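You operate a simulated robot arm through the tools that you are given. There is no shell and no other tool.

The job below is to be done with a simulated two-armed robot. You get a single attempt, and the scene is never put back.

TASK
Finish the half-tufted brush on the machine.
Fine: it lies on the pale handle rack; lay it in the nest, clamp it and fill rows 1 and 2 black with the hand lever; it stays clamped, the pusher bars stay down.

Only the result counts: the job must be done as asked and must still hold three seconds after the hand-in. Knocking over, shifting, dropping, spilling or breaking anything else fails it.

THE ROBOT
Two 6-joint arms with two-finger grippers on one trunk that stands fixed in place. Base frame: the origin is at the foot of the trunk, x ahead of it, y to its left, z up; the work surface is at about z = 790. Units: mm, degrees, N and s.
The left shoulder is at [30, 178, 1063], the right one opposite. With the tool pointing down near the work surface each hand reaches from about 540 to 800 mm from the base axis, measured 20 degrees to its own side. Payload 2.54 kg a hand.
Tool frame (each hand has its own): the origin (TCP) lies between the finger pads and is the grasp point; the fingertips stand 30 mm ahead of it; z points along the fingers, y is the line along which they close. The gripper opens to 116 mm; its body begins 95 mm behind the TCP.
Orientation is told as [roll, pitch, yaw] about the base's x, y, z axes, in that order, counted from this pose: with the fingers straight down and closing along the base's y, the tool's x points along the base's -x, its y along +y and its z along -z.

THE INTERFACE
- The arms move only by the tool move_arm. It takes "left_moves", "right_moves" or both (then of equal length, played together; a hand with none holds still); each is a list of rows, each a list of 7 numbers: the shift along the base's x, y, z in units of 40 mm (1.0 is 40 mm), then the turn, a rotation vector about the base's x, y, z in units of 5 degrees (1.0 is 5 degrees), then the finger opening in mm, from 0 to 116. In form: [[tx, ty, tz, ax, ay, az, fingers], ...]. A call has 1 to 20 rows; each row shifts and turns the commanded pose from where the row before left it. A call with a number of a shift or a turn outside -1 to 1 is refused whole. A row lasts 0.2 s, in which the tool goes at most 50 mm and 8.6 degrees; a call with a longer step from one row to the next is refused whole, and so is a gripper value outside its range. A pose out of reach is approached as far as the arm can. The call stops where the force on the tool passes 90 N (or 10 N more than at its start, if that is more) or the arm is blocked; 0.2 s more then pass. Each finger travels about 153 mm/s and halts on what it meets, pressing with about 28 N; the grip force reading is that of the motor and also rises with nothing between the fingers. The clock runs only during rows and for 0.2 s after the last one: add rows that do not move to give the fingers time. It gives the time, the measured TCP pose, the force on the tool (base axes), the opening and the grip force at its end, in the units of the frame above (readings bear some noise), with the torque about the TCP (base axes, N m) and any sound that the robot's microphone picked up.
- Cameras (640 x 400 px; columns grow to the right, rows downward): "scene" is now at [42.9, 22, 1779.7]; the picture's right is [0.29, -0.96, 0.00], its down [-0.76, -0.23, -0.61] and it looks along [0.59, 0.18, -0.79] (base axes); focal length 363 px, centre (320, 200). "left" rides on the left gripper at [69, 15, -122] in its tool frame; the picture's right is [-0.21, 0.98, 0.00], its down [-0.83, -0.18, -0.53] and it looks along [-0.52, -0.11, 0.85] (tool axes); focal length 251 px, centre (320, 200). "right" rides on the right gripper at [69, -15, -122] in its tool frame; the picture's right is [0.21, 0.98, 0.00], its down [-0.83, 0.18, -0.53] and it looks along [-0.52, 0.11, 0.85] (tool axes); focal length 251 px, centre (320, 200). There is no depth. A picture from a camera that has moved, and an enlarged one, comes with that camera's place and axes in the base frame and with its lens.
- capture(camera): a new picture of that camera. The clock stands still meanwhile.
- lift_body(by): moves the trunk up (or, below 0, down) by that many mm; the arms and the scene camera ride with it, the base frame stays. It gives what a move gives, with no picture.
- head_to(pan, tilt): turns the head with the scene camera to pan (to the left, within 143 degrees either way) and tilt (down, from -29 to 69), counted from straight ahead of the robot. It gives what a move gives.
- zoom(camera, box): a new picture of the part [left, top, right, bottom] of that camera's present view, enlarged. The clock stands still meanwhile.
- job_done(): hands the job in; it is judged then, once.

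Nothing tells you positions but the pictures and the camera data. Unless the task says otherwise, let go and move clear before handing in.

The tools are called after "Emit:" as name(argument=value, ...) on one line, values as JSON. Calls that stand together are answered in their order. move_arm: Moves the arms, as the interface text tells. Its arguments: {"type":"object","properties":{"left_moves":{"type":"array","items":{"type":"array","items":{"type":"number"}}},"right_moves":{"type":"array","items":{"type":"array","items":{"type":"number"}}}},"required":[]} The other tools are called the same way: lift_body (by) moves the trunk up or down; head_to (pan, tilt) turns the head that bears the scene camera; capture (camera) takes a picture; zoom (camera, box) takes an enlarged picture of a part of a camera's view; job_done () hands the job in.

At the start:

```text
time: 0.0
left_eef_pos: [496.7, 330.0, 1270.4]
left_orientation: [0.1, 0.0, 0.0]
left_ft_force: [0.7, -0.9, -1.1]
left_wrist_torque: [-0.03, -0.02, 0.01]
left_width: 115.9
left_grip_force: 0.0
right_eef_pos: [475.7, -158.9, 1241.0]
right_orientation: [-0.1, 0.0, 0.0]
right_ft_force: [-0.1, 0.4, -0.3]
right_wrist_torque: [-0.03, -0.02, -0.01]
right_width: 116.0
right_grip_force: 0.0
trunk travel left (down, up): [-275.0, 265.0]
head pan, tilt (commanded): [16.8, 52.3]
```

scene: 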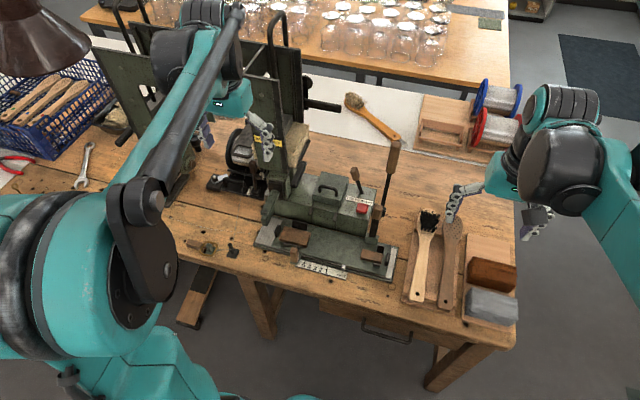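
right: 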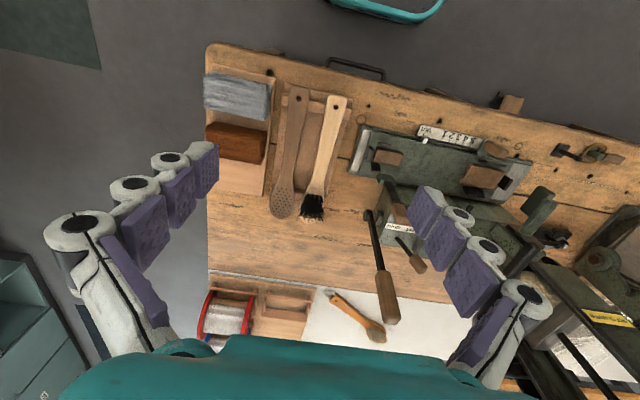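
left: 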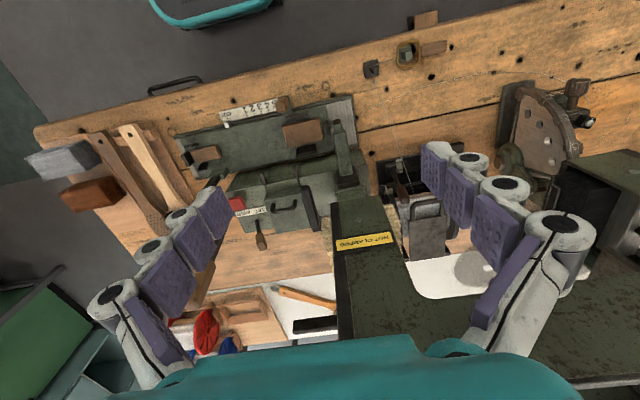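

I see the bench with a tufting machine in the middle, a pale rack on its right holding a half-tufted pale brush and a brown bare handle. I'll look closer before moving anything.

Emit:
zoom(camera="scene", box=[240, 150, 420, 290])

Emit:
zoom(camera="scene", box=[380, 190, 530, 340])

Emit:
zoom(camera="right", box=[340, 60, 640, 330])

Emit:
zoom(camera="left", box=[160, 70, 400, 260])

```text
2.86 times, centred on (330, 220) of scene
camera zoom: at [42.9, 22.0, 1779.7], right [0.29, -0.96, 0.0], down [-0.76, -0.23, -0.61], along [0.59, 0.18, -0.79], focal length 1037 px, centre (291, 143)
```

zoom: 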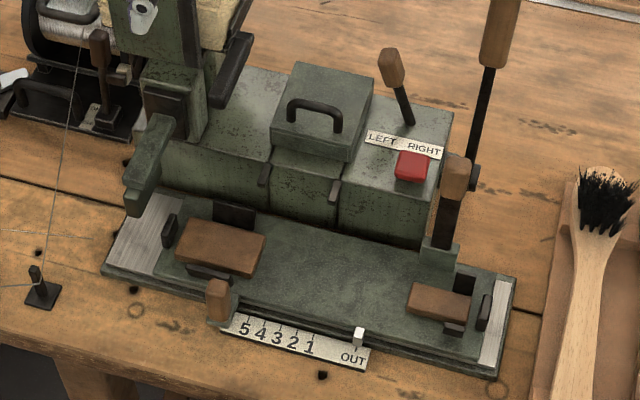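

```text
2.67 times, centred on (455, 265) of scene
camera zoom: at [42.9, 22.0, 1779.7], right [0.29, -0.96, 0.0], down [-0.76, -0.23, -0.61], along [0.59, 0.18, -0.79], focal length 968 px, centre (-40, 27)
```

zoom: 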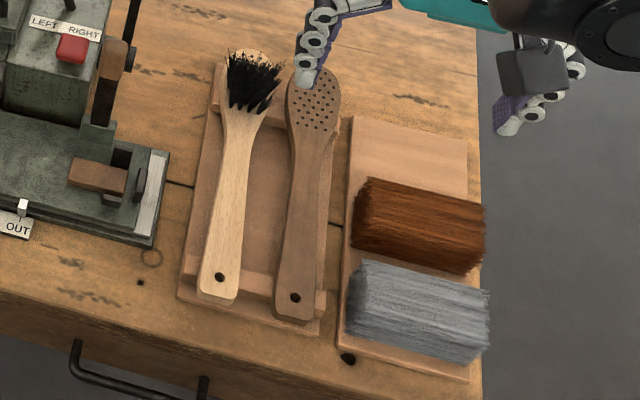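

```text
1.48 times, centred on (490, 195) of right
camera zoom: at [405.3, -174.1, 1363.4], right [-0.21, 0.98, 0.0], down [0.83, 0.18, 0.53], along [0.52, 0.11, -0.85], focal length 372 px, centre (68, 207)
```

zoom: 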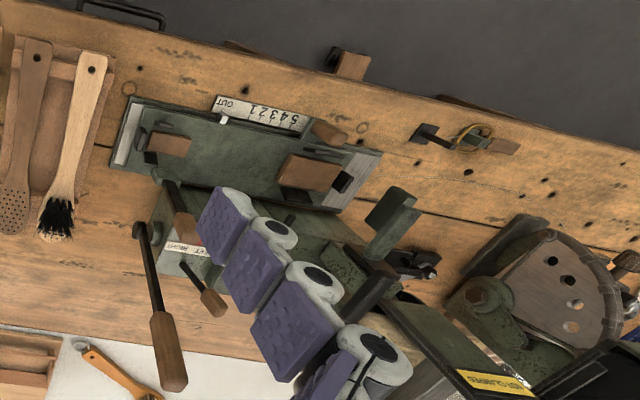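

```text
2.11 times, centred on (280, 165) of left
camera zoom: at [428.0, 345.9, 1393.3], right [0.21, 0.98, 0.0], down [0.83, -0.18, 0.53], along [0.52, -0.11, -0.85], focal length 529 px, centre (404, 274)
```

zoom: 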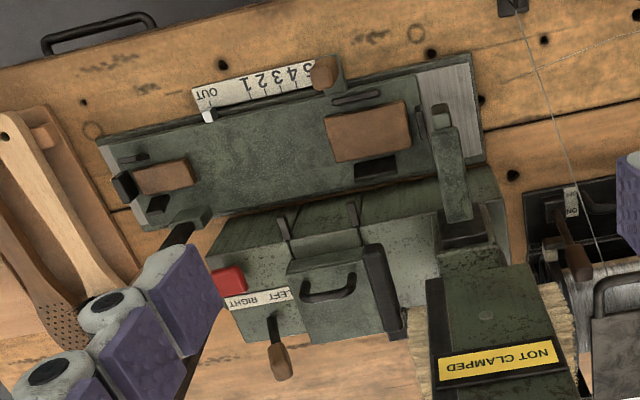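

The machine's carriage stands at "OUT", and a sign on its head reads "NOT CLAMPED". I'll zoom into further parts to understand the levers, the fibre magazine and the pusher bars.

Emit:
zoom(camera="scene", box=[180, 90, 330, 220])

Emit:
zoom(camera="scene", box=[300, 120, 420, 220])

Emit:
zoom(camera="left", box=[320, 80, 480, 320])

Emit:
zoom(camera="scene", box=[240, 200, 400, 300])

```text
3.08 times, centred on (255, 155) of scene
camera zoom: at [42.9, 22.0, 1779.7], right [0.29, -0.96, 0.0], down [-0.76, -0.23, -0.61], along [0.59, 0.18, -0.79], focal length 1117 px, centre (520, 338)
```

zoom: 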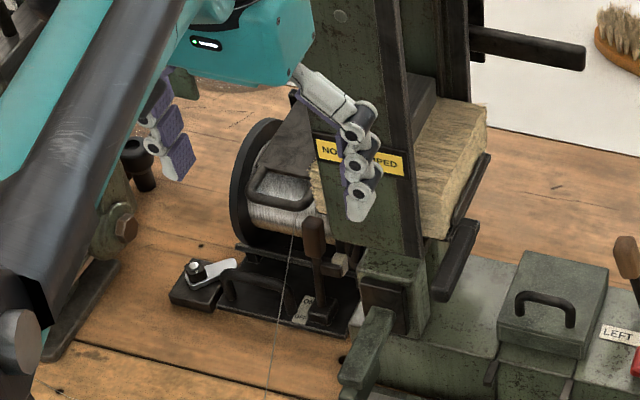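

```text
4.00 times, centred on (360, 170) of scene
camera zoom: at [42.9, 22.0, 1779.7], right [0.29, -0.96, 0.0], down [-0.76, -0.23, -0.61], along [0.59, 0.18, -0.79], focal length 1452 px, centre (160, 320)
```

zoom: 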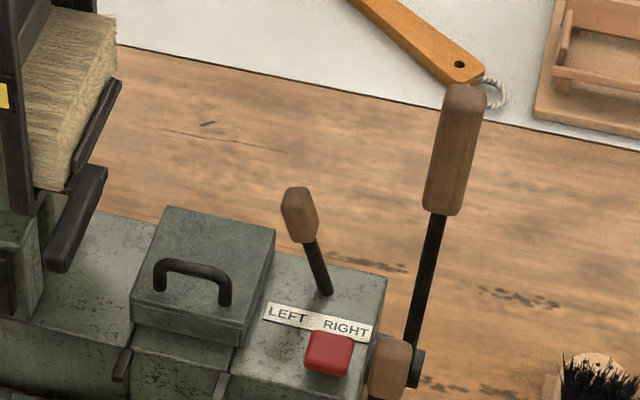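

```text
1.67 times, centred on (400, 200) of left
camera zoom: at [428.0, 345.9, 1393.3], right [0.21, 0.98, 0.0], down [0.83, -0.18, 0.53], along [0.52, -0.11, -0.85], focal length 419 px, centre (187, 200)
```

zoom: 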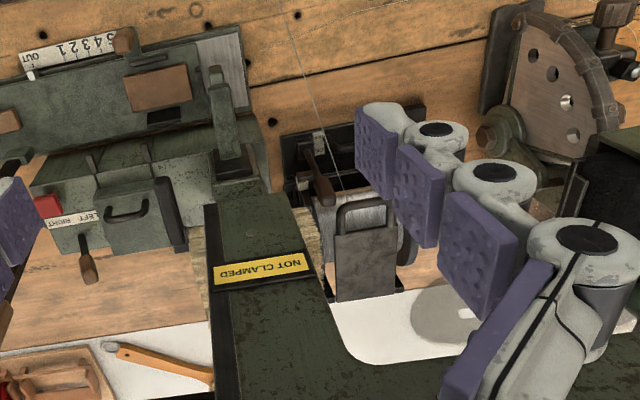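

```text
4.00 times, centred on (320, 250) of scene
camera zoom: at [42.9, 22.0, 1779.7], right [0.29, -0.96, 0.0], down [-0.76, -0.23, -0.61], along [0.59, 0.18, -0.79], focal length 1452 px, centre (320, 0)
```

zoom: 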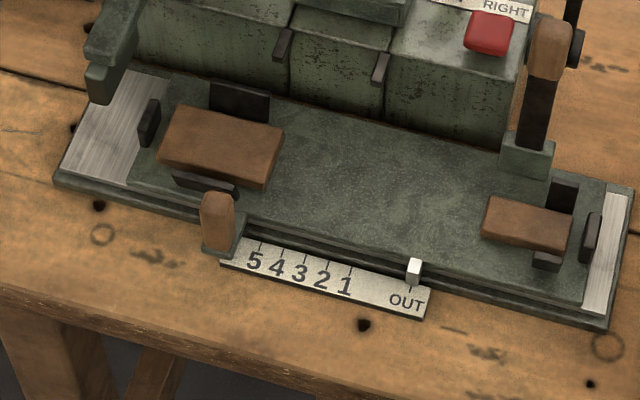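

The left arm hides part of the machine from the scene camera. I'll draw it back and up, away from the tall magazine, then look again.

Emit:
move_arm(left_moves=[[-0.6, 0.75, 0.4, 0, 0, 0, 116], [-0.6, 0.75, 0.4, 0, 0, 0, 116], [-0.6, 0.75, 0.4, 0, 0, 0, 116], [-0.6, 0.75, 0.4, 0, 0, 0, 116], [-0.6, 0.75, 0.4, 0, 0, 0, 116]])

Emit:
capture(camera="scene")

Emit:
capture(camera="left")

```text
time: 1.2
left_eef_pos: [375.3, 482.3, 1349.9]
left_orientation: [0.1, -0.1, 0.0]
left_ft_force: [-1.2, 0.3, -0.7]
left_wrist_torque: [0.0, -0.07, 0.03]
left_width: 116.0
left_grip_force: 0.1
right_eef_pos: [475.6, -159.6, 1241.9]
right_orientation: [0.0, -0.1, -0.1]
right_ft_force: [-0.5, 0.7, 0.4]
right_wrist_torque: [-0.04, 0.0, -0.01]
right_width: 116.3
right_grip_force: 0.1
trunk travel left (down, up): [-275.0, 265.0]
head pan, tilt (commanded): [16.8, 52.3]
```

```text
taken
camera scene: at [42.0, 23.0, 1779.7], right [0.29, -0.96, 0.0], down [-0.76, -0.23, -0.61], along [0.59, 0.18, -0.79], focal length 363 px, centre (320, 200)
```

scene: 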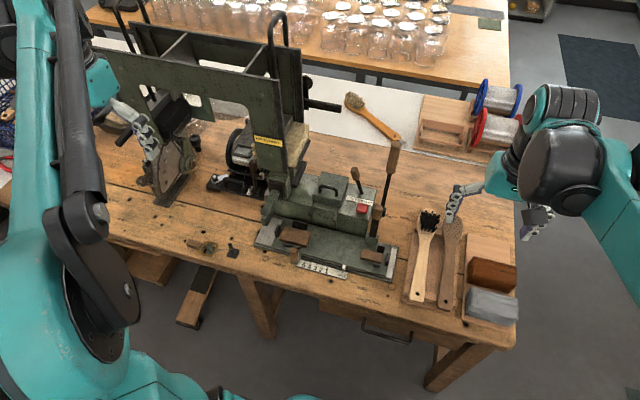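

```text
taken
camera left: at [307.1, 496.5, 1472.0], right [0.22, 0.98, 0.0], down [0.83, -0.18, 0.53], along [0.52, -0.11, -0.85], focal length 251 px, centre (320, 200)
```

left: 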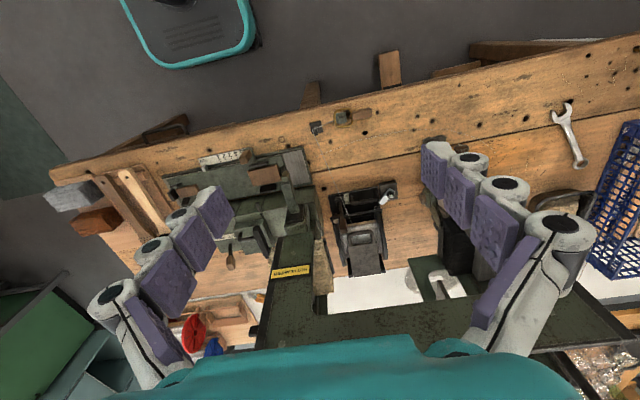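

Emit:
zoom(camera="scene", box=[80, 0, 350, 200])

Emit:
zoom(camera="scene", box=[190, 110, 320, 220])

Emit:
zoom(camera="left", box=[140, 120, 340, 280])

```text
2.00 times, centred on (215, 100) of scene
camera zoom: at [42.0, 23.0, 1779.7], right [0.29, -0.96, 0.0], down [-0.76, -0.23, -0.61], along [0.59, 0.18, -0.79], focal length 726 px, centre (530, 400)
```

zoom: 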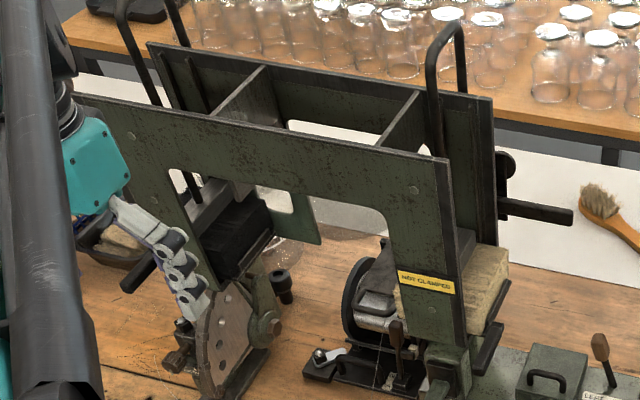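

```text
3.64 times, centred on (255, 165) of scene
camera zoom: at [42.0, 23.0, 1779.7], right [0.29, -0.96, 0.0], down [-0.76, -0.23, -0.61], along [0.59, 0.18, -0.79], focal length 1320 px, centre (556, 327)
```

zoom: 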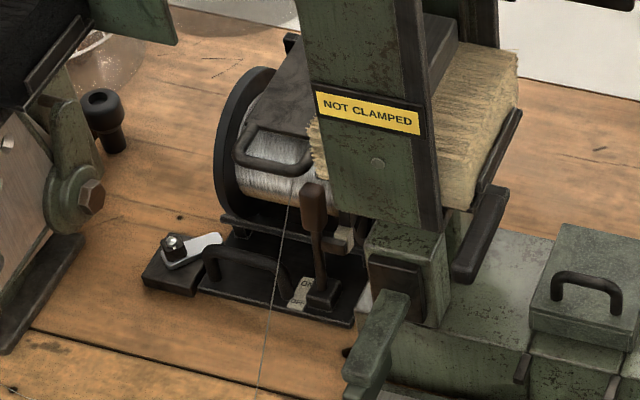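

```text
2.50 times, centred on (240, 200) of left
camera zoom: at [307.1, 496.5, 1472.0], right [0.22, 0.98, 0.0], down [0.83, -0.18, 0.53], along [0.52, -0.11, -0.85], focal length 629 px, centre (520, 200)
```

zoom: 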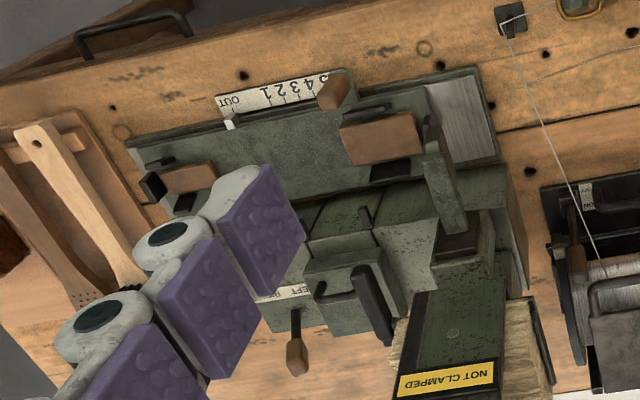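

Two fibre magazines hang in the gantry: black bristle on the left, natural on the right, and the selector lever seems to lean LEFT. I'll bring the right wrist camera over the nest to see the clamp, the carriage stop and the levers from close by.

Emit:
move_arm(right_moves=[[0, 0.9, -0.7, 0, 0, 0, 116], [0, 0.9, -0.7, 0, 0, 0, 116], [0, 0.9, -0.7, 0, 0, 0, 116], [0, 0.9, -0.7, 0, 0, 0, 116], [0, 0.9, -0.7, 0, 0, 0, 116]])

Emit:
capture(camera="right")

Emit:
capture(camera="scene")

```text
time: 2.4
left_eef_pos: [377.2, 481.4, 1349.9]
left_orientation: [0.1, 0.0, 0.1]
left_ft_force: [-0.2, -0.7, -0.4]
left_wrist_torque: [-0.04, 0.02, 0.0]
left_width: 116.2
left_grip_force: 0.0
right_eef_pos: [474.8, 21.2, 1100.3]
right_orientation: [-0.1, 0.0, 0.0]
right_ft_force: [0.9, 1.1, -0.6]
right_wrist_torque: [-0.02, 0.0, 0.04]
right_width: 115.8
right_grip_force: 0.1
trunk travel left (down, up): [-275.0, 265.0]
head pan, tilt (commanded): [16.8, 52.3]
```

```text
taken
camera right: at [405.4, 7.0, 1221.8], right [-0.21, 0.98, 0.0], down [0.83, 0.18, 0.53], along [0.52, 0.11, -0.85], focal length 251 px, centre (320, 200)
```

right: 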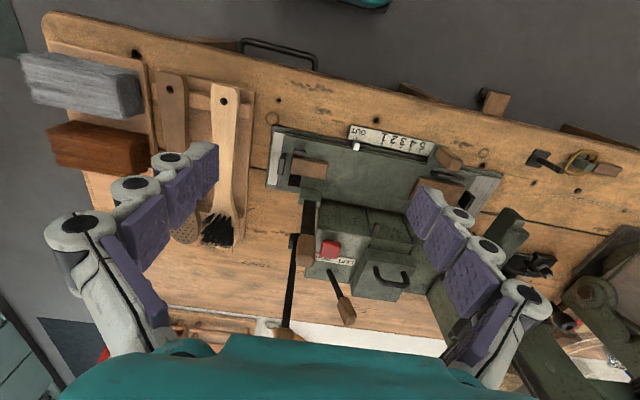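

```text
taken
camera scene: at [43.8, 23.7, 1779.7], right [0.29, -0.96, 0.0], down [-0.76, -0.23, -0.61], along [0.58, 0.18, -0.79], focal length 363 px, centre (320, 200)
```

scene: 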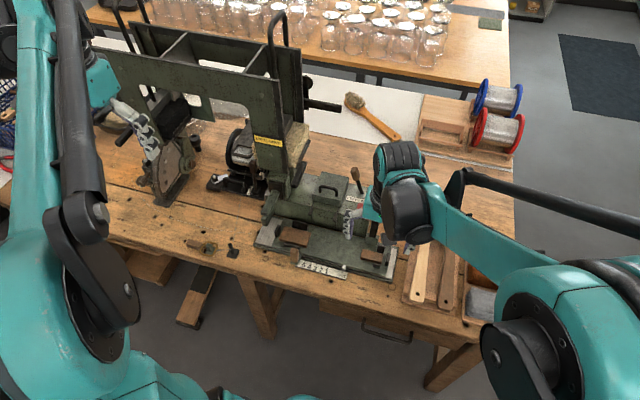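

Emit:
zoom(camera="right", box=[250, 110, 520, 270])

Emit:
zoom(camera="right", box=[260, 170, 420, 340])

```text
2.37 times, centred on (385, 190) of right
camera zoom: at [405.4, 7.0, 1221.8], right [-0.21, 0.98, 0.0], down [0.83, 0.18, 0.53], along [0.52, 0.11, -0.85], focal length 596 px, centre (166, 224)
```

zoom: 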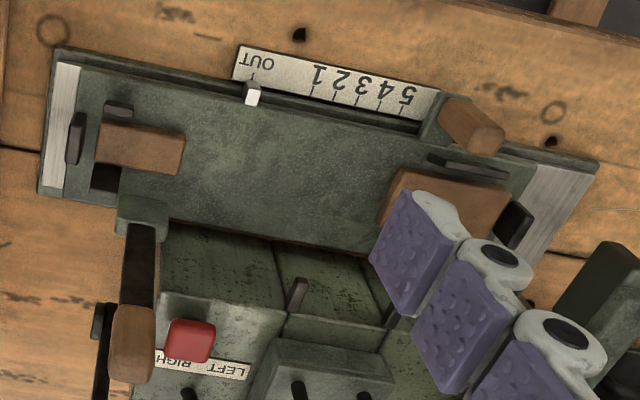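

```text
2.35 times, centred on (340, 255) of right
camera zoom: at [405.4, 7.0, 1221.8], right [-0.21, 0.98, 0.0], down [0.83, 0.18, 0.53], along [0.52, 0.11, -0.85], focal length 592 px, centre (273, 71)
```

zoom: 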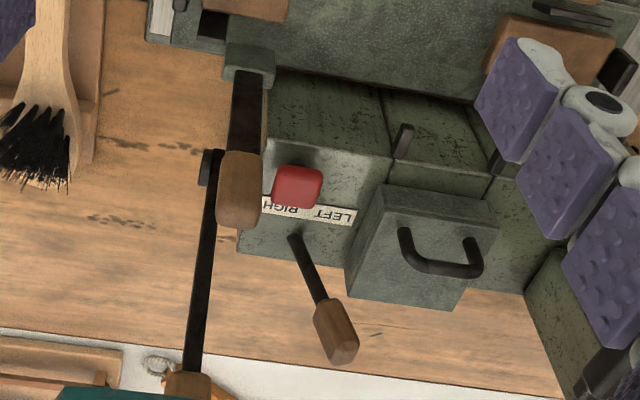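

The clamp-like lever stands at about [675, 42, 936] behind the small handle block. The big hand lever's tip is at about [785, 35, 1100]. I'll bring the camera closer and further left to see the nest and the front knob.

Emit:
move_arm(right_moves=[[-0.3, 0.8, -0.5, 0, 0, 0, 116], [-0.3, 0.8, -0.5, 0, 0, 0, 116], [-0.3, 0.8, -0.5, 0, 0, 0, 116], [-0.3, 0.8, -0.5, 0, 0, 0, 116]])

Emit:
capture(camera="right")

Emit:
zoom(camera="right", box=[180, 60, 420, 260])

```text
time: 3.4
left_eef_pos: [378.5, 481.5, 1348.2]
left_orientation: [0.0, -0.1, 0.0]
left_ft_force: [0.1, -0.4, 0.3]
left_wrist_torque: [-0.05, 0.01, -0.01]
left_width: 116.1
left_grip_force: 0.0
right_eef_pos: [427.4, 148.4, 1021.6]
right_orientation: [-0.1, 0.0, -0.1]
right_ft_force: [0.1, 0.5, -0.6]
right_wrist_torque: [-0.02, -0.03, -0.02]
right_width: 115.9
right_grip_force: 0.0
trunk travel left (down, up): [-275.0, 265.0]
head pan, tilt (commanded): [16.8, 52.3]
```

```text
taken
camera right: at [356.9, 134.3, 1144.1], right [-0.21, 0.98, 0.0], down [0.83, 0.18, 0.53], along [0.52, 0.11, -0.85], focal length 251 px, centre (320, 200)
```

right: 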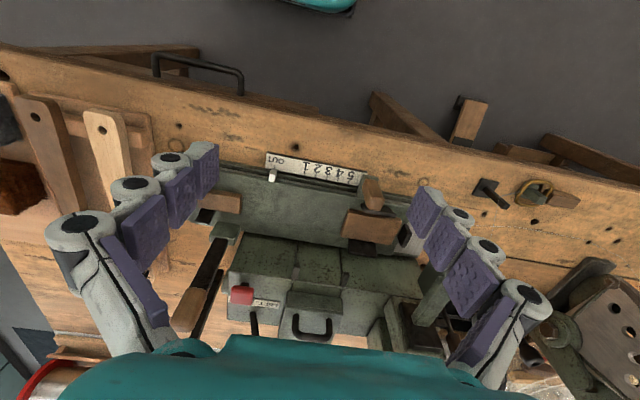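

```text
2.00 times, centred on (300, 160) of right
camera zoom: at [356.9, 134.3, 1144.1], right [-0.21, 0.98, 0.0], down [0.83, 0.18, 0.53], along [0.52, 0.11, -0.85], focal length 503 px, centre (360, 280)
```

zoom: 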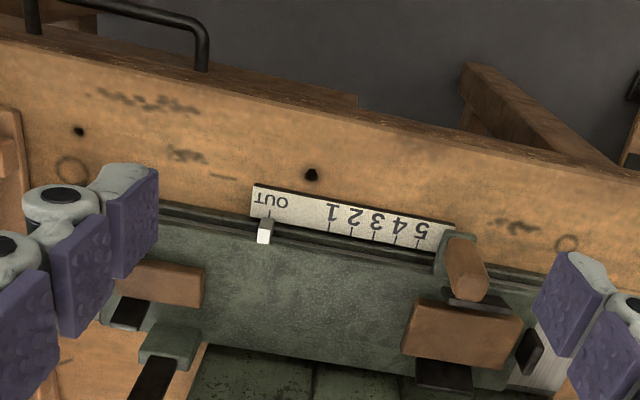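

Zooms render crisply, so I'll use tight zooms from the scene camera on the knob, the clamp and the nest blocks. First I'll pull the right hand back out of that line of sight.

Emit:
move_arm(right_moves=[[0, -1, 0.4, 0, 0, 0, 116], [0, -1, 0.4, 0, 0, 0, 116], [0, -1, 0.4, 0, 0, 0, 116], [0, -1, 0.4, 0, 0, 0, 116], [0, -1, 0.4, 0, 0, 0, 116], [0, -1, 0.4, 0, 0, 0, 116], [0, -1, 0.4, 0, 0, 0, 116], [0, -1, 0.4, 0, 0, 0, 116]])

Emit:
zoom(camera="scene", box=[260, 215, 324, 260])

Emit:
zoom(camera="scene", box=[350, 200, 414, 280])

Emit:
zoom(camera="scene", box=[400, 200, 470, 250])

Emit:
zoom(camera="scene", box=[200, 160, 280, 220])

Emit:
zoom(camera="scene", box=[120, 80, 200, 210])

```text
time: 5.2
left_eef_pos: [375.5, 479.2, 1351.5]
left_orientation: [0.1, -0.1, 0.0]
left_ft_force: [0.1, -0.6, -0.9]
left_wrist_torque: [0.02, -0.02, 0.02]
left_width: 116.2
left_grip_force: 0.1
right_eef_pos: [428.0, -171.3, 1149.5]
right_orientation: [0.0, 0.0, 0.0]
right_ft_force: [-0.8, -0.3, 0.1]
right_wrist_torque: [0.01, -0.01, 0.0]
right_width: 116.2
right_grip_force: 0.1
trunk travel left (down, up): [-275.0, 265.0]
head pan, tilt (commanded): [16.8, 52.3]
```

```text
8.89 times, centred on (292, 238) of scene
camera zoom: at [42.1, 20.8, 1779.8], right [0.29, -0.96, 0.0], down [-0.76, -0.23, -0.61], along [0.59, 0.18, -0.79], focal length 3227 px, centre (569, -133)
```

zoom: 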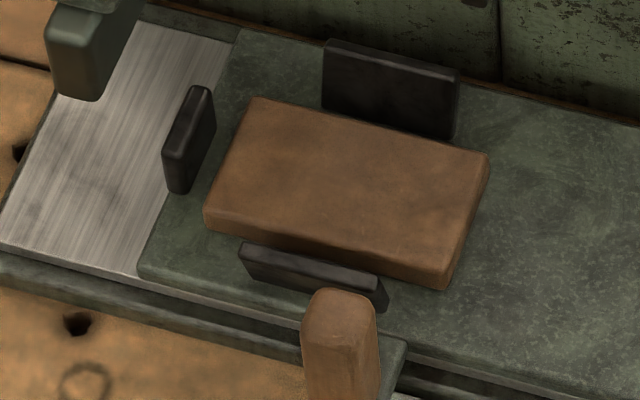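

```text
5.00 times, centred on (382, 240) of scene
camera zoom: at [42.1, 20.8, 1779.8], right [0.29, -0.96, 0.0], down [-0.76, -0.23, -0.61], along [0.59, 0.18, -0.79], focal length 1815 px, centre (10, 0)
```

zoom: 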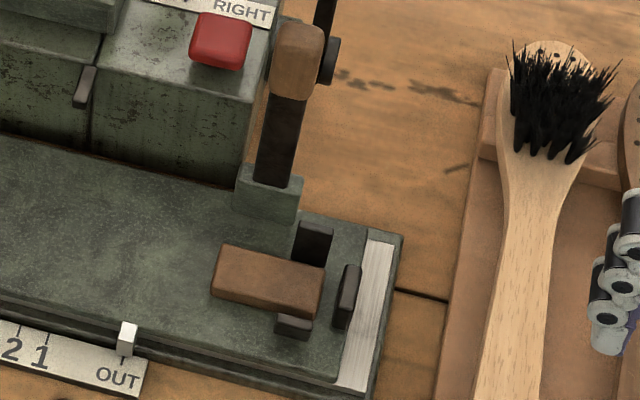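

```text
8.00 times, centred on (435, 225) of scene
camera zoom: at [42.1, 20.8, 1779.8], right [0.29, -0.96, 0.0], down [-0.76, -0.23, -0.61], along [0.59, 0.18, -0.79], focal length 2904 px, centre (-600, 0)
```

zoom: 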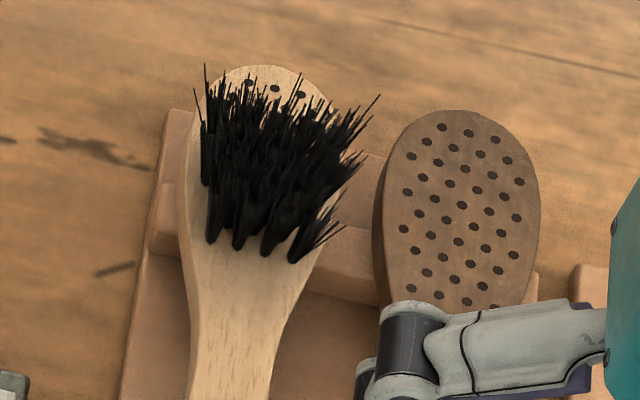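

```text
6.67 times, centred on (240, 190) of scene
camera zoom: at [42.1, 20.8, 1779.8], right [0.29, -0.96, 0.0], down [-0.76, -0.23, -0.61], along [0.59, 0.18, -0.79], focal length 2420 px, centre (853, 267)
```

zoom: 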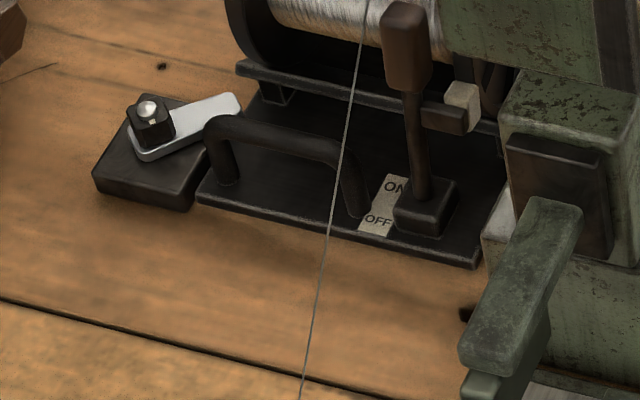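

```text
3.08 times, centred on (160, 145) of scene
camera zoom: at [42.1, 20.8, 1779.8], right [0.29, -0.96, 0.0], down [-0.76, -0.23, -0.61], along [0.59, 0.18, -0.79], focal length 1117 px, centre (812, 369)
```

zoom: 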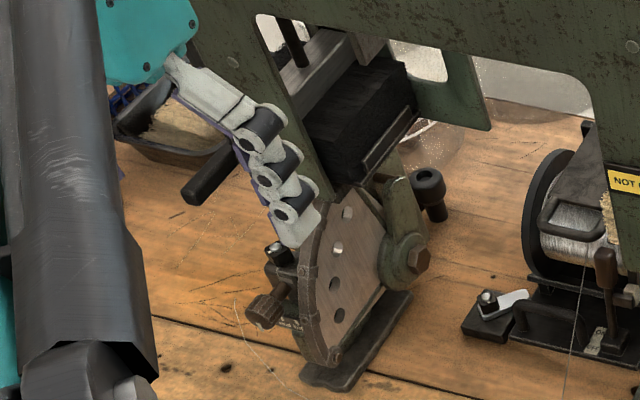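

The nest is now clear: a head pad (left) and a handle pad (right), each ringed by black stops, so the brush lies along y with its head to the left. I'll check the wire unit, the front knob, the selector and the magazine more closely.

Emit:
zoom(camera="scene", box=[285, 240, 365, 285])

Emit:
zoom(camera="scene", box=[180, 225, 250, 270])

Emit:
zoom(camera="left", box=[310, 160, 410, 290])

Emit:
zoom(camera="scene", box=[320, 150, 410, 230])

Emit:
zoom(camera="scene", box=[240, 0, 350, 110])

```text
8.00 times, centred on (325, 262) of scene
camera zoom: at [42.1, 20.8, 1779.8], right [0.29, -0.96, 0.0], down [-0.76, -0.23, -0.61], along [0.59, 0.18, -0.79], focal length 2904 px, centre (280, -300)
```

zoom: 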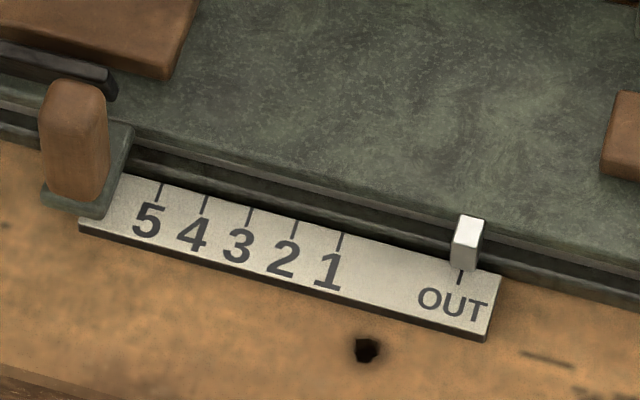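

```text
8.89 times, centred on (215, 248) of scene
camera zoom: at [42.1, 20.8, 1779.8], right [0.29, -0.96, 0.0], down [-0.76, -0.23, -0.61], along [0.59, 0.18, -0.79], focal length 3227 px, centre (1253, -222)
```

zoom: 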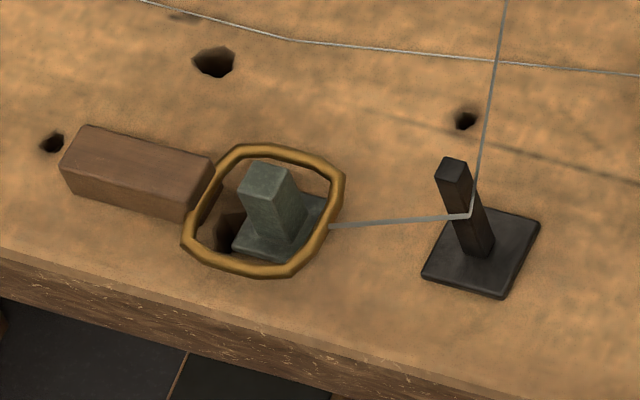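

```text
3.08 times, centred on (360, 225) of left
camera zoom: at [307.3, 494.6, 1472.4], right [0.21, 0.98, 0.0], down [0.83, -0.18, 0.53], along [0.52, -0.11, -0.85], focal length 774 px, centre (197, 123)
```

zoom: 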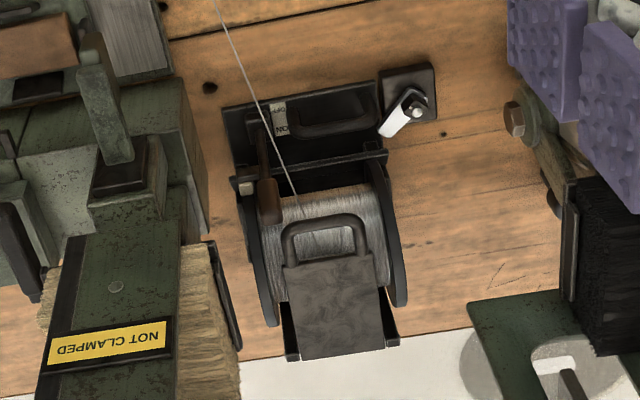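

```text
5.00 times, centred on (365, 190) of scene
camera zoom: at [42.1, 20.8, 1779.8], right [0.29, -0.96, 0.0], down [-0.76, -0.23, -0.61], along [0.59, 0.18, -0.79], focal length 1815 px, centre (95, 250)
```

zoom: 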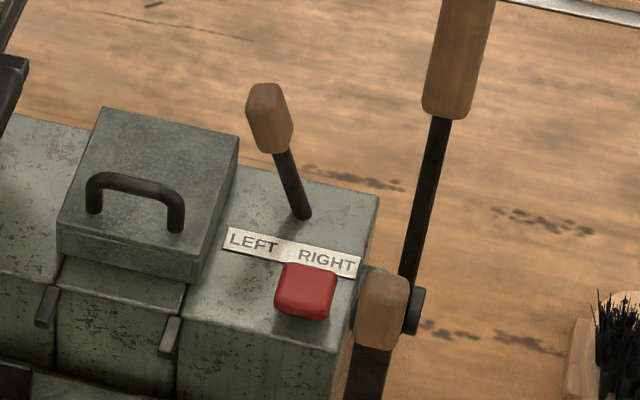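

```text
3.64 times, centred on (295, 55) of scene
camera zoom: at [42.1, 20.8, 1779.8], right [0.29, -0.96, 0.0], down [-0.76, -0.23, -0.61], along [0.59, 0.18, -0.79], focal length 1320 px, centre (411, 727)
```

zoom: 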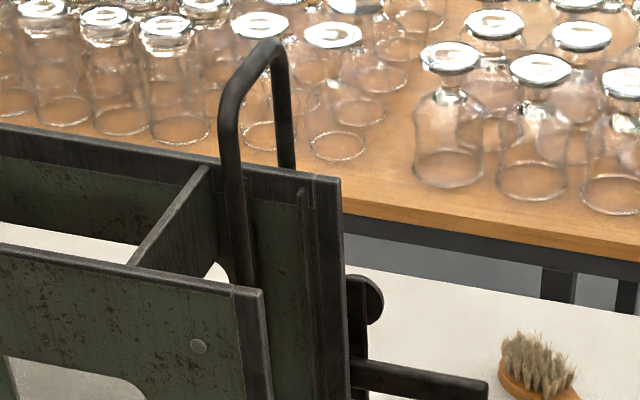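

The selector's base is near [783, 104, 868] and its tip near [801, 142, 957], so it leans LEFT, toward the black magazine, as wanted. Next I'll bring the right hand above the brush to measure it accurately.

Emit:
move_arm(right_moves=[[0.86, 0.27, -0.65, 0, 0, 0, 116], [0.86, 0.27, -0.65, 0, 0, 0, 116], [0.86, 0.27, -0.65, 0, 0, 0, 116], [0.86, 0.27, -0.65, 0, 0, 0, 116], [0.86, 0.27, -0.65, 0, 0, 0, 116]])

Emit:
capture(camera="right")

Emit:
capture(camera="scene")

```text
time: 6.4
left_eef_pos: [378.4, 480.5, 1349.8]
left_orientation: [0.1, 0.1, 0.0]
left_ft_force: [0.0, -0.9, -0.8]
left_wrist_torque: [0.0, 0.01, -0.04]
left_width: 116.0
left_grip_force: 0.1
right_eef_pos: [602.7, -115.0, 1018.9]
right_orientation: [0.0, 0.1, 0.0]
right_ft_force: [0.2, 0.2, -0.4]
right_wrist_torque: [-0.02, 0.05, 0.01]
right_width: 115.9
right_grip_force: 0.1
trunk travel left (down, up): [-275.0, 265.0]
head pan, tilt (commanded): [16.8, 52.3]
```

```text
taken
camera right: at [531.7, -129.9, 1142.1], right [-0.21, 0.98, 0.0], down [0.83, 0.18, 0.53], along [0.52, 0.11, -0.85], focal length 251 px, centre (320, 200)
```

right: 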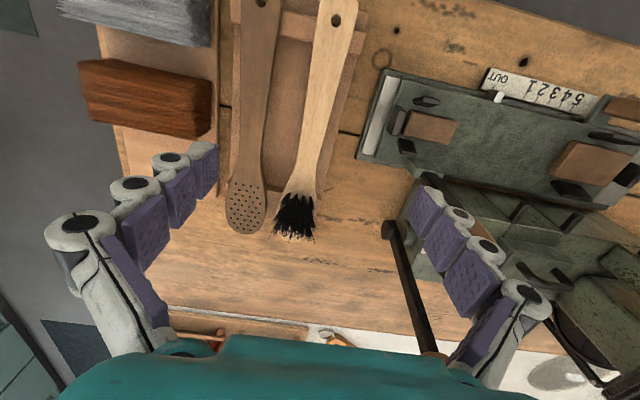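

```text
taken
camera scene: at [45.4, 22.5, 1779.6], right [0.29, -0.96, 0.0], down [-0.76, -0.23, -0.61], along [0.58, 0.18, -0.79], focal length 363 px, centre (320, 200)
```

scene: 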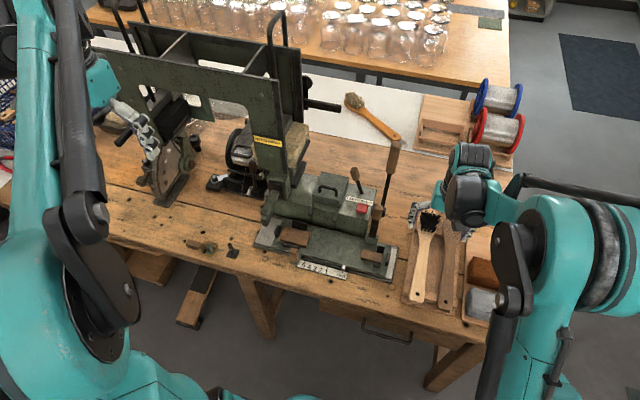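

Emit:
zoom(camera="right", box=[220, 0, 400, 130])

Emit:
zoom(camera="right", box=[220, 120, 380, 250])

Emit:
zoom(camera="scene", box=[395, 200, 475, 310])

```text
3.08 times, centred on (310, 65) of right
camera zoom: at [531.7, -129.9, 1142.1], right [-0.21, 0.98, 0.0], down [0.83, 0.18, 0.53], along [0.52, 0.11, -0.85], focal length 774 px, centre (351, 615)
```

zoom: 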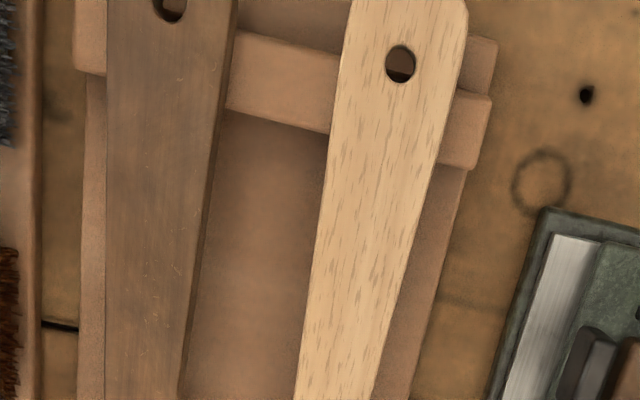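

```text
3.08 times, centred on (300, 185) of right
camera zoom: at [531.7, -129.9, 1142.1], right [-0.21, 0.98, 0.0], down [0.83, 0.18, 0.53], along [0.52, 0.11, -0.85], focal length 774 px, centre (382, 246)
```

zoom: 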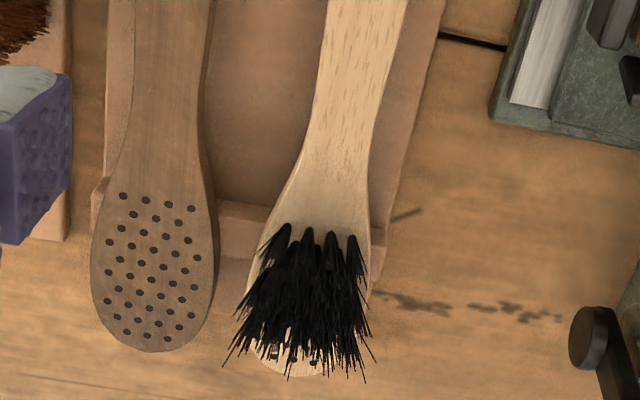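

```text
3.64 times, centred on (435, 255) of scene
camera zoom: at [45.4, 22.5, 1779.6], right [0.29, -0.96, 0.0], down [-0.76, -0.23, -0.61], along [0.58, 0.18, -0.79], focal length 1320 px, centre (-98, 0)
```

zoom: 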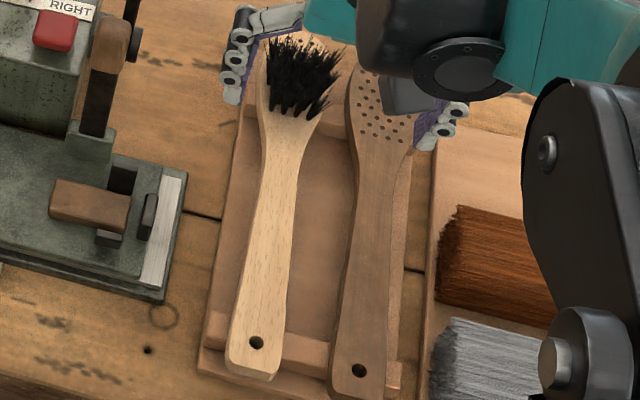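

The brush lies along x: handle hole near [510, -117, 833], tip near [813, -121], about 326 mm long, with the bare holes at its tip. I'll lower the right hand over the neck with narrowed fingers and check before gripping.

Emit:
move_arm(right_moves=[[0.43, -0.04, -0.95, 0, 0, 0, 80], [0.43, -0.04, -0.95, 0, 0, 0, 56], [0.43, -0.04, -0.95, 0, 0, 0, 50], [0, 0, 0, 0, 0, 0, 50]])

Emit:
capture(camera="right")

Emit:
capture(camera="scene")

```text
time: 7.4
left_eef_pos: [376.6, 480.1, 1351.1]
left_orientation: [0.1, -0.1, 0.0]
left_ft_force: [0.7, -0.1, 0.3]
left_wrist_torque: [0.02, -0.05, -0.02]
left_width: 116.1
left_grip_force: 0.0
right_eef_pos: [652.7, -120.1, 906.4]
right_orientation: [0.1, -0.1, 0.0]
right_ft_force: [0.1, 0.0, 0.1]
right_wrist_torque: [0.01, -0.03, 0.0]
right_width: 50.1
right_grip_force: 0.1
trunk travel left (down, up): [-275.0, 265.0]
head pan, tilt (commanded): [16.8, 52.3]
```

```text
taken
camera right: at [581.6, -135.8, 1028.6], right [-0.21, 0.98, 0.0], down [0.83, 0.18, 0.53], along [0.52, 0.11, -0.85], focal length 251 px, centre (320, 200)
```

right: 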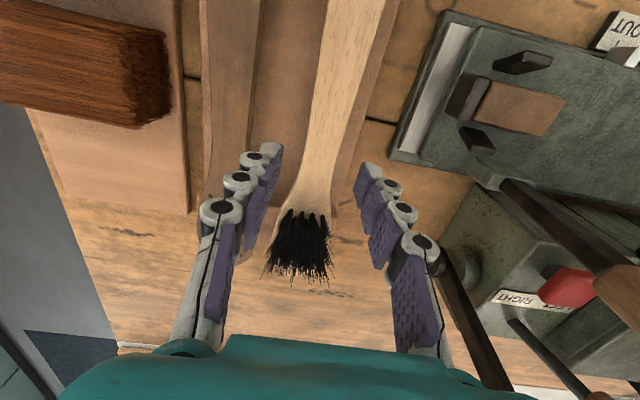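

```text
taken
camera scene: at [41.8, 22.4, 1779.8], right [0.29, -0.96, 0.0], down [-0.76, -0.23, -0.61], along [0.59, 0.18, -0.79], focal length 363 px, centre (320, 200)
```

scene: 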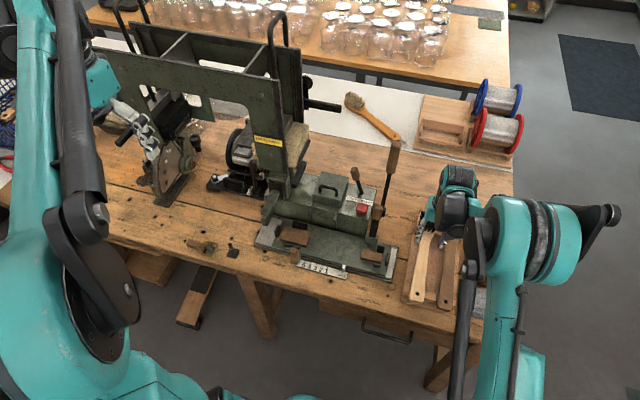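

The brush's neck sits between the open fingers. I'll descend to about z = 847, so the tips stay above the rack floor, and close on the handle.

Emit:
move_arm(right_moves=[[0, 0.03, -0.75, 0, 0, 0, 50], [0, 0.03, -0.7, 0, 0, 0, 50], [0, 0, 0, 0, 0, 0, 50]])

Emit:
capture(camera="right")

Emit:
zoom(camera="scene", box=[395, 190, 475, 310])

```text
time: 8.2
left_eef_pos: [376.2, 480.4, 1349.6]
left_orientation: [0.1, 0.0, 0.0]
left_ft_force: [0.0, -0.6, 0.3]
left_wrist_torque: [-0.02, -0.04, -0.02]
left_width: 116.1
left_grip_force: 0.0
right_eef_pos: [650.7, -117.0, 846.4]
right_orientation: [0.1, 0.0, 0.0]
right_ft_force: [-0.6, -1.5, 0.4]
right_wrist_torque: [0.01, 0.03, -0.02]
right_width: 50.1
right_grip_force: 0.2
trunk travel left (down, up): [-275.0, 265.0]
head pan, tilt (commanded): [16.8, 52.3]
```

```text
taken
camera right: at [581.0, -132.9, 968.9], right [-0.21, 0.98, 0.0], down [0.83, 0.18, 0.53], along [0.52, 0.11, -0.85], focal length 251 px, centre (320, 200)
```

right: 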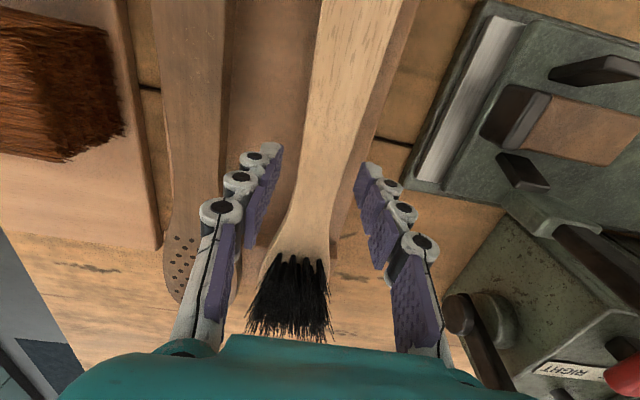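

```text
3.33 times, centred on (435, 250) of scene
camera zoom: at [42.6, 22.1, 1779.8], right [0.29, -0.96, 0.0], down [-0.76, -0.23, -0.61], along [0.59, 0.18, -0.79], focal length 1210 px, centre (-63, 33)
```

zoom: 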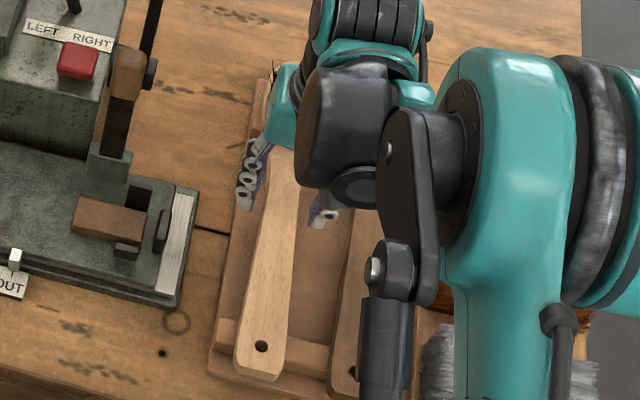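

Emit:
move_arm(right_moves=[[0, 0, 0, 0, 0, 0, 20], [0, 0, 0, 0, 0, 0, 15], [0, 0, 0, 0, 0, 0, 15], [0, 0, 0, 0, 0, 0, 15]])

Emit:
capture(camera="right")

```text
time: 9.2
left_eef_pos: [377.2, 479.5, 1350.3]
left_orientation: [0.1, -0.1, -0.1]
left_ft_force: [0.5, 1.2, -0.3]
left_wrist_torque: [-0.02, 0.0, -0.03]
left_width: 115.9
left_grip_force: 0.0
right_eef_pos: [652.4, -118.6, 846.6]
right_orientation: [0.0, 0.1, 0.0]
right_ft_force: [-0.6, 0.1, -0.5]
right_wrist_torque: [-0.02, -0.01, 0.02]
right_width: 32.2
right_grip_force: 28.3
trunk travel left (down, up): [-275.0, 265.0]
head pan, tilt (commanded): [16.8, 52.3]
```

```text
taken
camera right: at [581.3, -133.0, 969.0], right [-0.21, 0.98, 0.0], down [0.83, 0.18, 0.53], along [0.52, 0.11, -0.85], focal length 251 px, centre (320, 200)
```

right: 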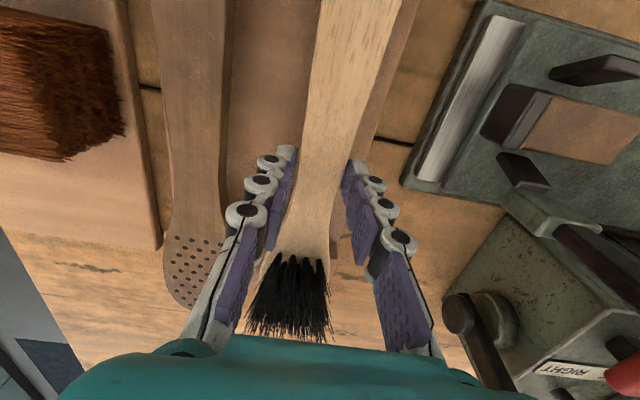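

Gripped at 32 mm with 28 N. I'll lift gently, then check that the brush hangs level.

Emit:
move_arm(right_moves=[[0, 0, 0.2, 0, 0, 0, 15], [0, 0, 0.4, 0, 0, 0, 15], [0, 0, 0.6, 0, 0, 0, 15], [0, 0, 0.8, 0, 0, 0, 15], [0, 0, 0.9, 0, 0, 0, 15], [0, 0, 0.9, 0, 0, 0, 15], [0, 0, 0.7, 0, 0, 0, 15], [0, 0, 0, 0, 0, 0, 15]])

Emit:
capture(camera="right")

Emit:
capture(camera="scene")

```text
time: 11.0
left_eef_pos: [377.0, 480.7, 1350.3]
left_orientation: [0.1, -0.1, 0.0]
left_ft_force: [-0.2, 0.8, -0.6]
left_wrist_torque: [-0.02, -0.01, -0.03]
left_width: 115.9
left_grip_force: 0.1
right_eef_pos: [651.0, -119.2, 1027.4]
right_orientation: [0.0, -0.1, -0.1]
right_ft_force: [-0.7, 0.5, -1.4]
right_wrist_torque: [0.0, 0.02, 0.02]
right_width: 32.4
right_grip_force: 28.2
trunk travel left (down, up): [-275.0, 265.0]
head pan, tilt (commanded): [16.8, 52.3]
```

```text
taken
camera right: at [580.8, -133.2, 1147.7], right [-0.21, 0.98, 0.0], down [0.83, 0.18, 0.53], along [0.52, 0.11, -0.85], focal length 251 px, centre (320, 200)
```

right: 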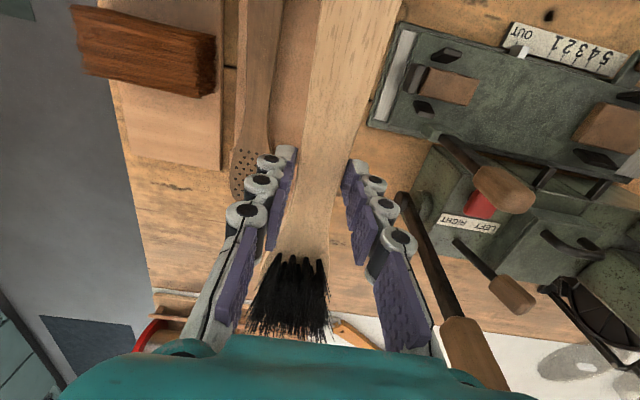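

```text
taken
camera scene: at [43.5, 22.1, 1779.7], right [0.29, -0.96, 0.0], down [-0.76, -0.23, -0.61], along [0.59, 0.18, -0.79], focal length 363 px, centre (320, 200)
```

scene: 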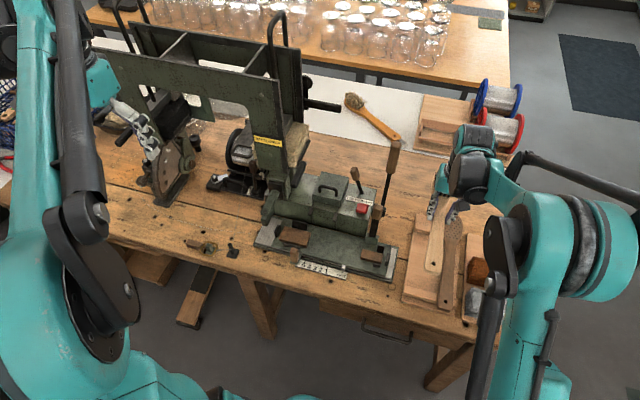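

The brush is firmly held and level. I'll pull back to x ≈ 540, clear of the levers, then turn it +90° so the head points left while moving toward the nest.

Emit:
move_arm(right_moves=[[-0.9, 0, 0.1, 0, 0, 0, 15], [-0.9, 0, 0.1, 0, 0, 0, 15], [-0.9, 0, 0.1, 0, 0, 0, 15], [0, 0, 0, 0, 0, 1, 15], [0, 0, 0, 0, 0, 1, 15], [0, 0, 0, 0, 0, 1, 15], [0, 0, 0, 0, 0, 1, 15], [0, 0, 0, 0, 0, 1, 15], [0, 0, 0, 0, 0, 1, 15]])

Emit:
capture(camera="scene")

```text
time: 13.0
left_eef_pos: [377.8, 480.4, 1350.4]
left_orientation: [0.1, 0.0, -0.1]
left_ft_force: [-1.1, -0.1, 0.3]
left_wrist_torque: [-0.04, 0.01, -0.01]
left_width: 115.9
left_grip_force: 0.1
right_eef_pos: [543.8, -120.2, 1039.2]
right_orientation: [0.0, 0.1, 30.1]
right_ft_force: [0.4, 0.4, -1.1]
right_wrist_torque: [0.0, 0.01, 0.02]
right_width: 32.3
right_grip_force: 28.0
trunk travel left (down, up): [-275.0, 265.0]
head pan, tilt (commanded): [16.8, 52.3]
```

```text
taken
camera scene: at [43.2, 22.0, 1779.7], right [0.29, -0.96, 0.0], down [-0.76, -0.23, -0.61], along [0.59, 0.18, -0.79], focal length 363 px, centre (320, 200)
```

scene: 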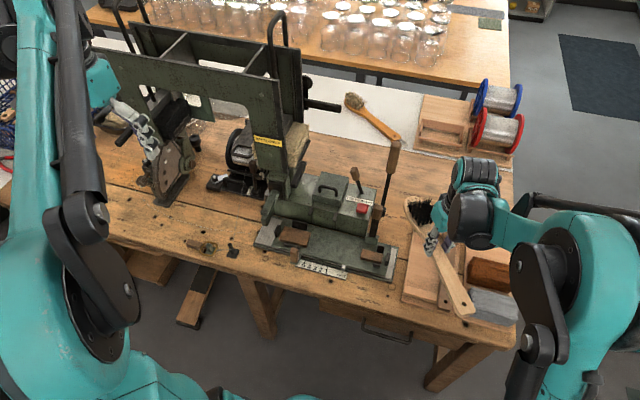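

Turning goes well, with the head swinging left. I'll continue the turn to 90° while shifting left.

Emit:
move_arm(right_moves=[[0, 0.3, 0, 0, 0, 1, 15], [0, 0.3, 0, 0, 0, 1, 15], [0, 0.3, 0, 0, 0, 1, 15], [0, 0.3, 0, 0, 0, 1, 15], [0, 0.3, 0, 0, 0, 1, 15], [0, 0.3, 0, 0, 0, 1, 15], [0, 0.3, 0, 0, 0, 1, 15], [0, 0.3, 0, 0, 0, 1, 15], [0, 0.3, 0, 0, 0, 1, 15], [0, 0.3, 0, 0, 0, 1, 15], [0, 0.3, 0, 0, 0, 1, 15], [0, 0.3, 0, 0, 0, 1, 15], [0, 0, 0, 0, 0, 0, 15]])

Emit:
capture(camera="scene")

Emit:
capture(camera="right")

```text
time: 15.8
left_eef_pos: [377.1, 480.0, 1351.8]
left_orientation: [0.0, 0.0, 0.0]
left_ft_force: [-0.6, 0.3, -0.4]
left_wrist_torque: [0.01, 0.01, -0.03]
left_width: 116.2
left_grip_force: 0.1
right_eef_pos: [543.3, 24.1, 1041.2]
right_orientation: [-0.1, 0.0, 90.0]
right_ft_force: [-0.1, -0.1, 0.1]
right_wrist_torque: [-0.03, 0.0, -0.01]
right_width: 31.9
right_grip_force: 28.6
trunk travel left (down, up): [-275.0, 265.0]
head pan, tilt (commanded): [16.8, 52.3]
```

```text
taken
camera scene: at [43.0, 21.7, 1779.7], right [0.29, -0.96, 0.0], down [-0.76, -0.23, -0.61], along [0.59, 0.18, -0.79], focal length 363 px, centre (320, 200)
```

scene: 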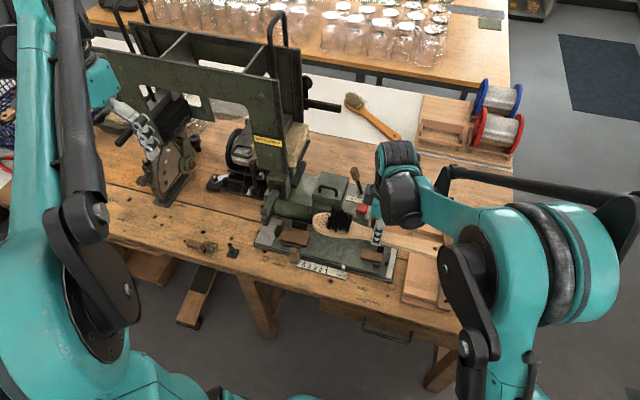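

```text
taken
camera right: at [557.0, -44.4, 1162.2], right [-0.98, -0.22, 0.0], down [-0.18, 0.83, 0.53], along [-0.12, 0.52, -0.85], focal length 251 px, centre (320, 200)
```

right: 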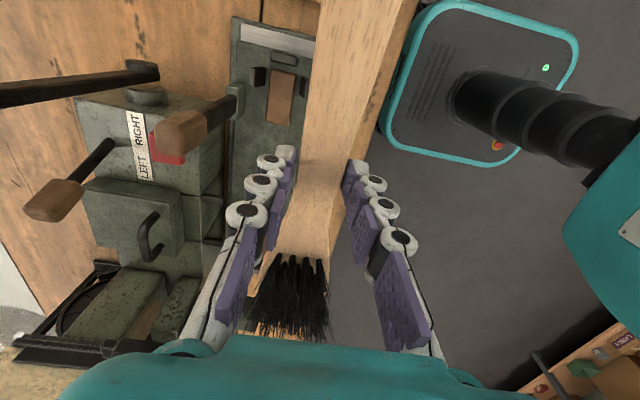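

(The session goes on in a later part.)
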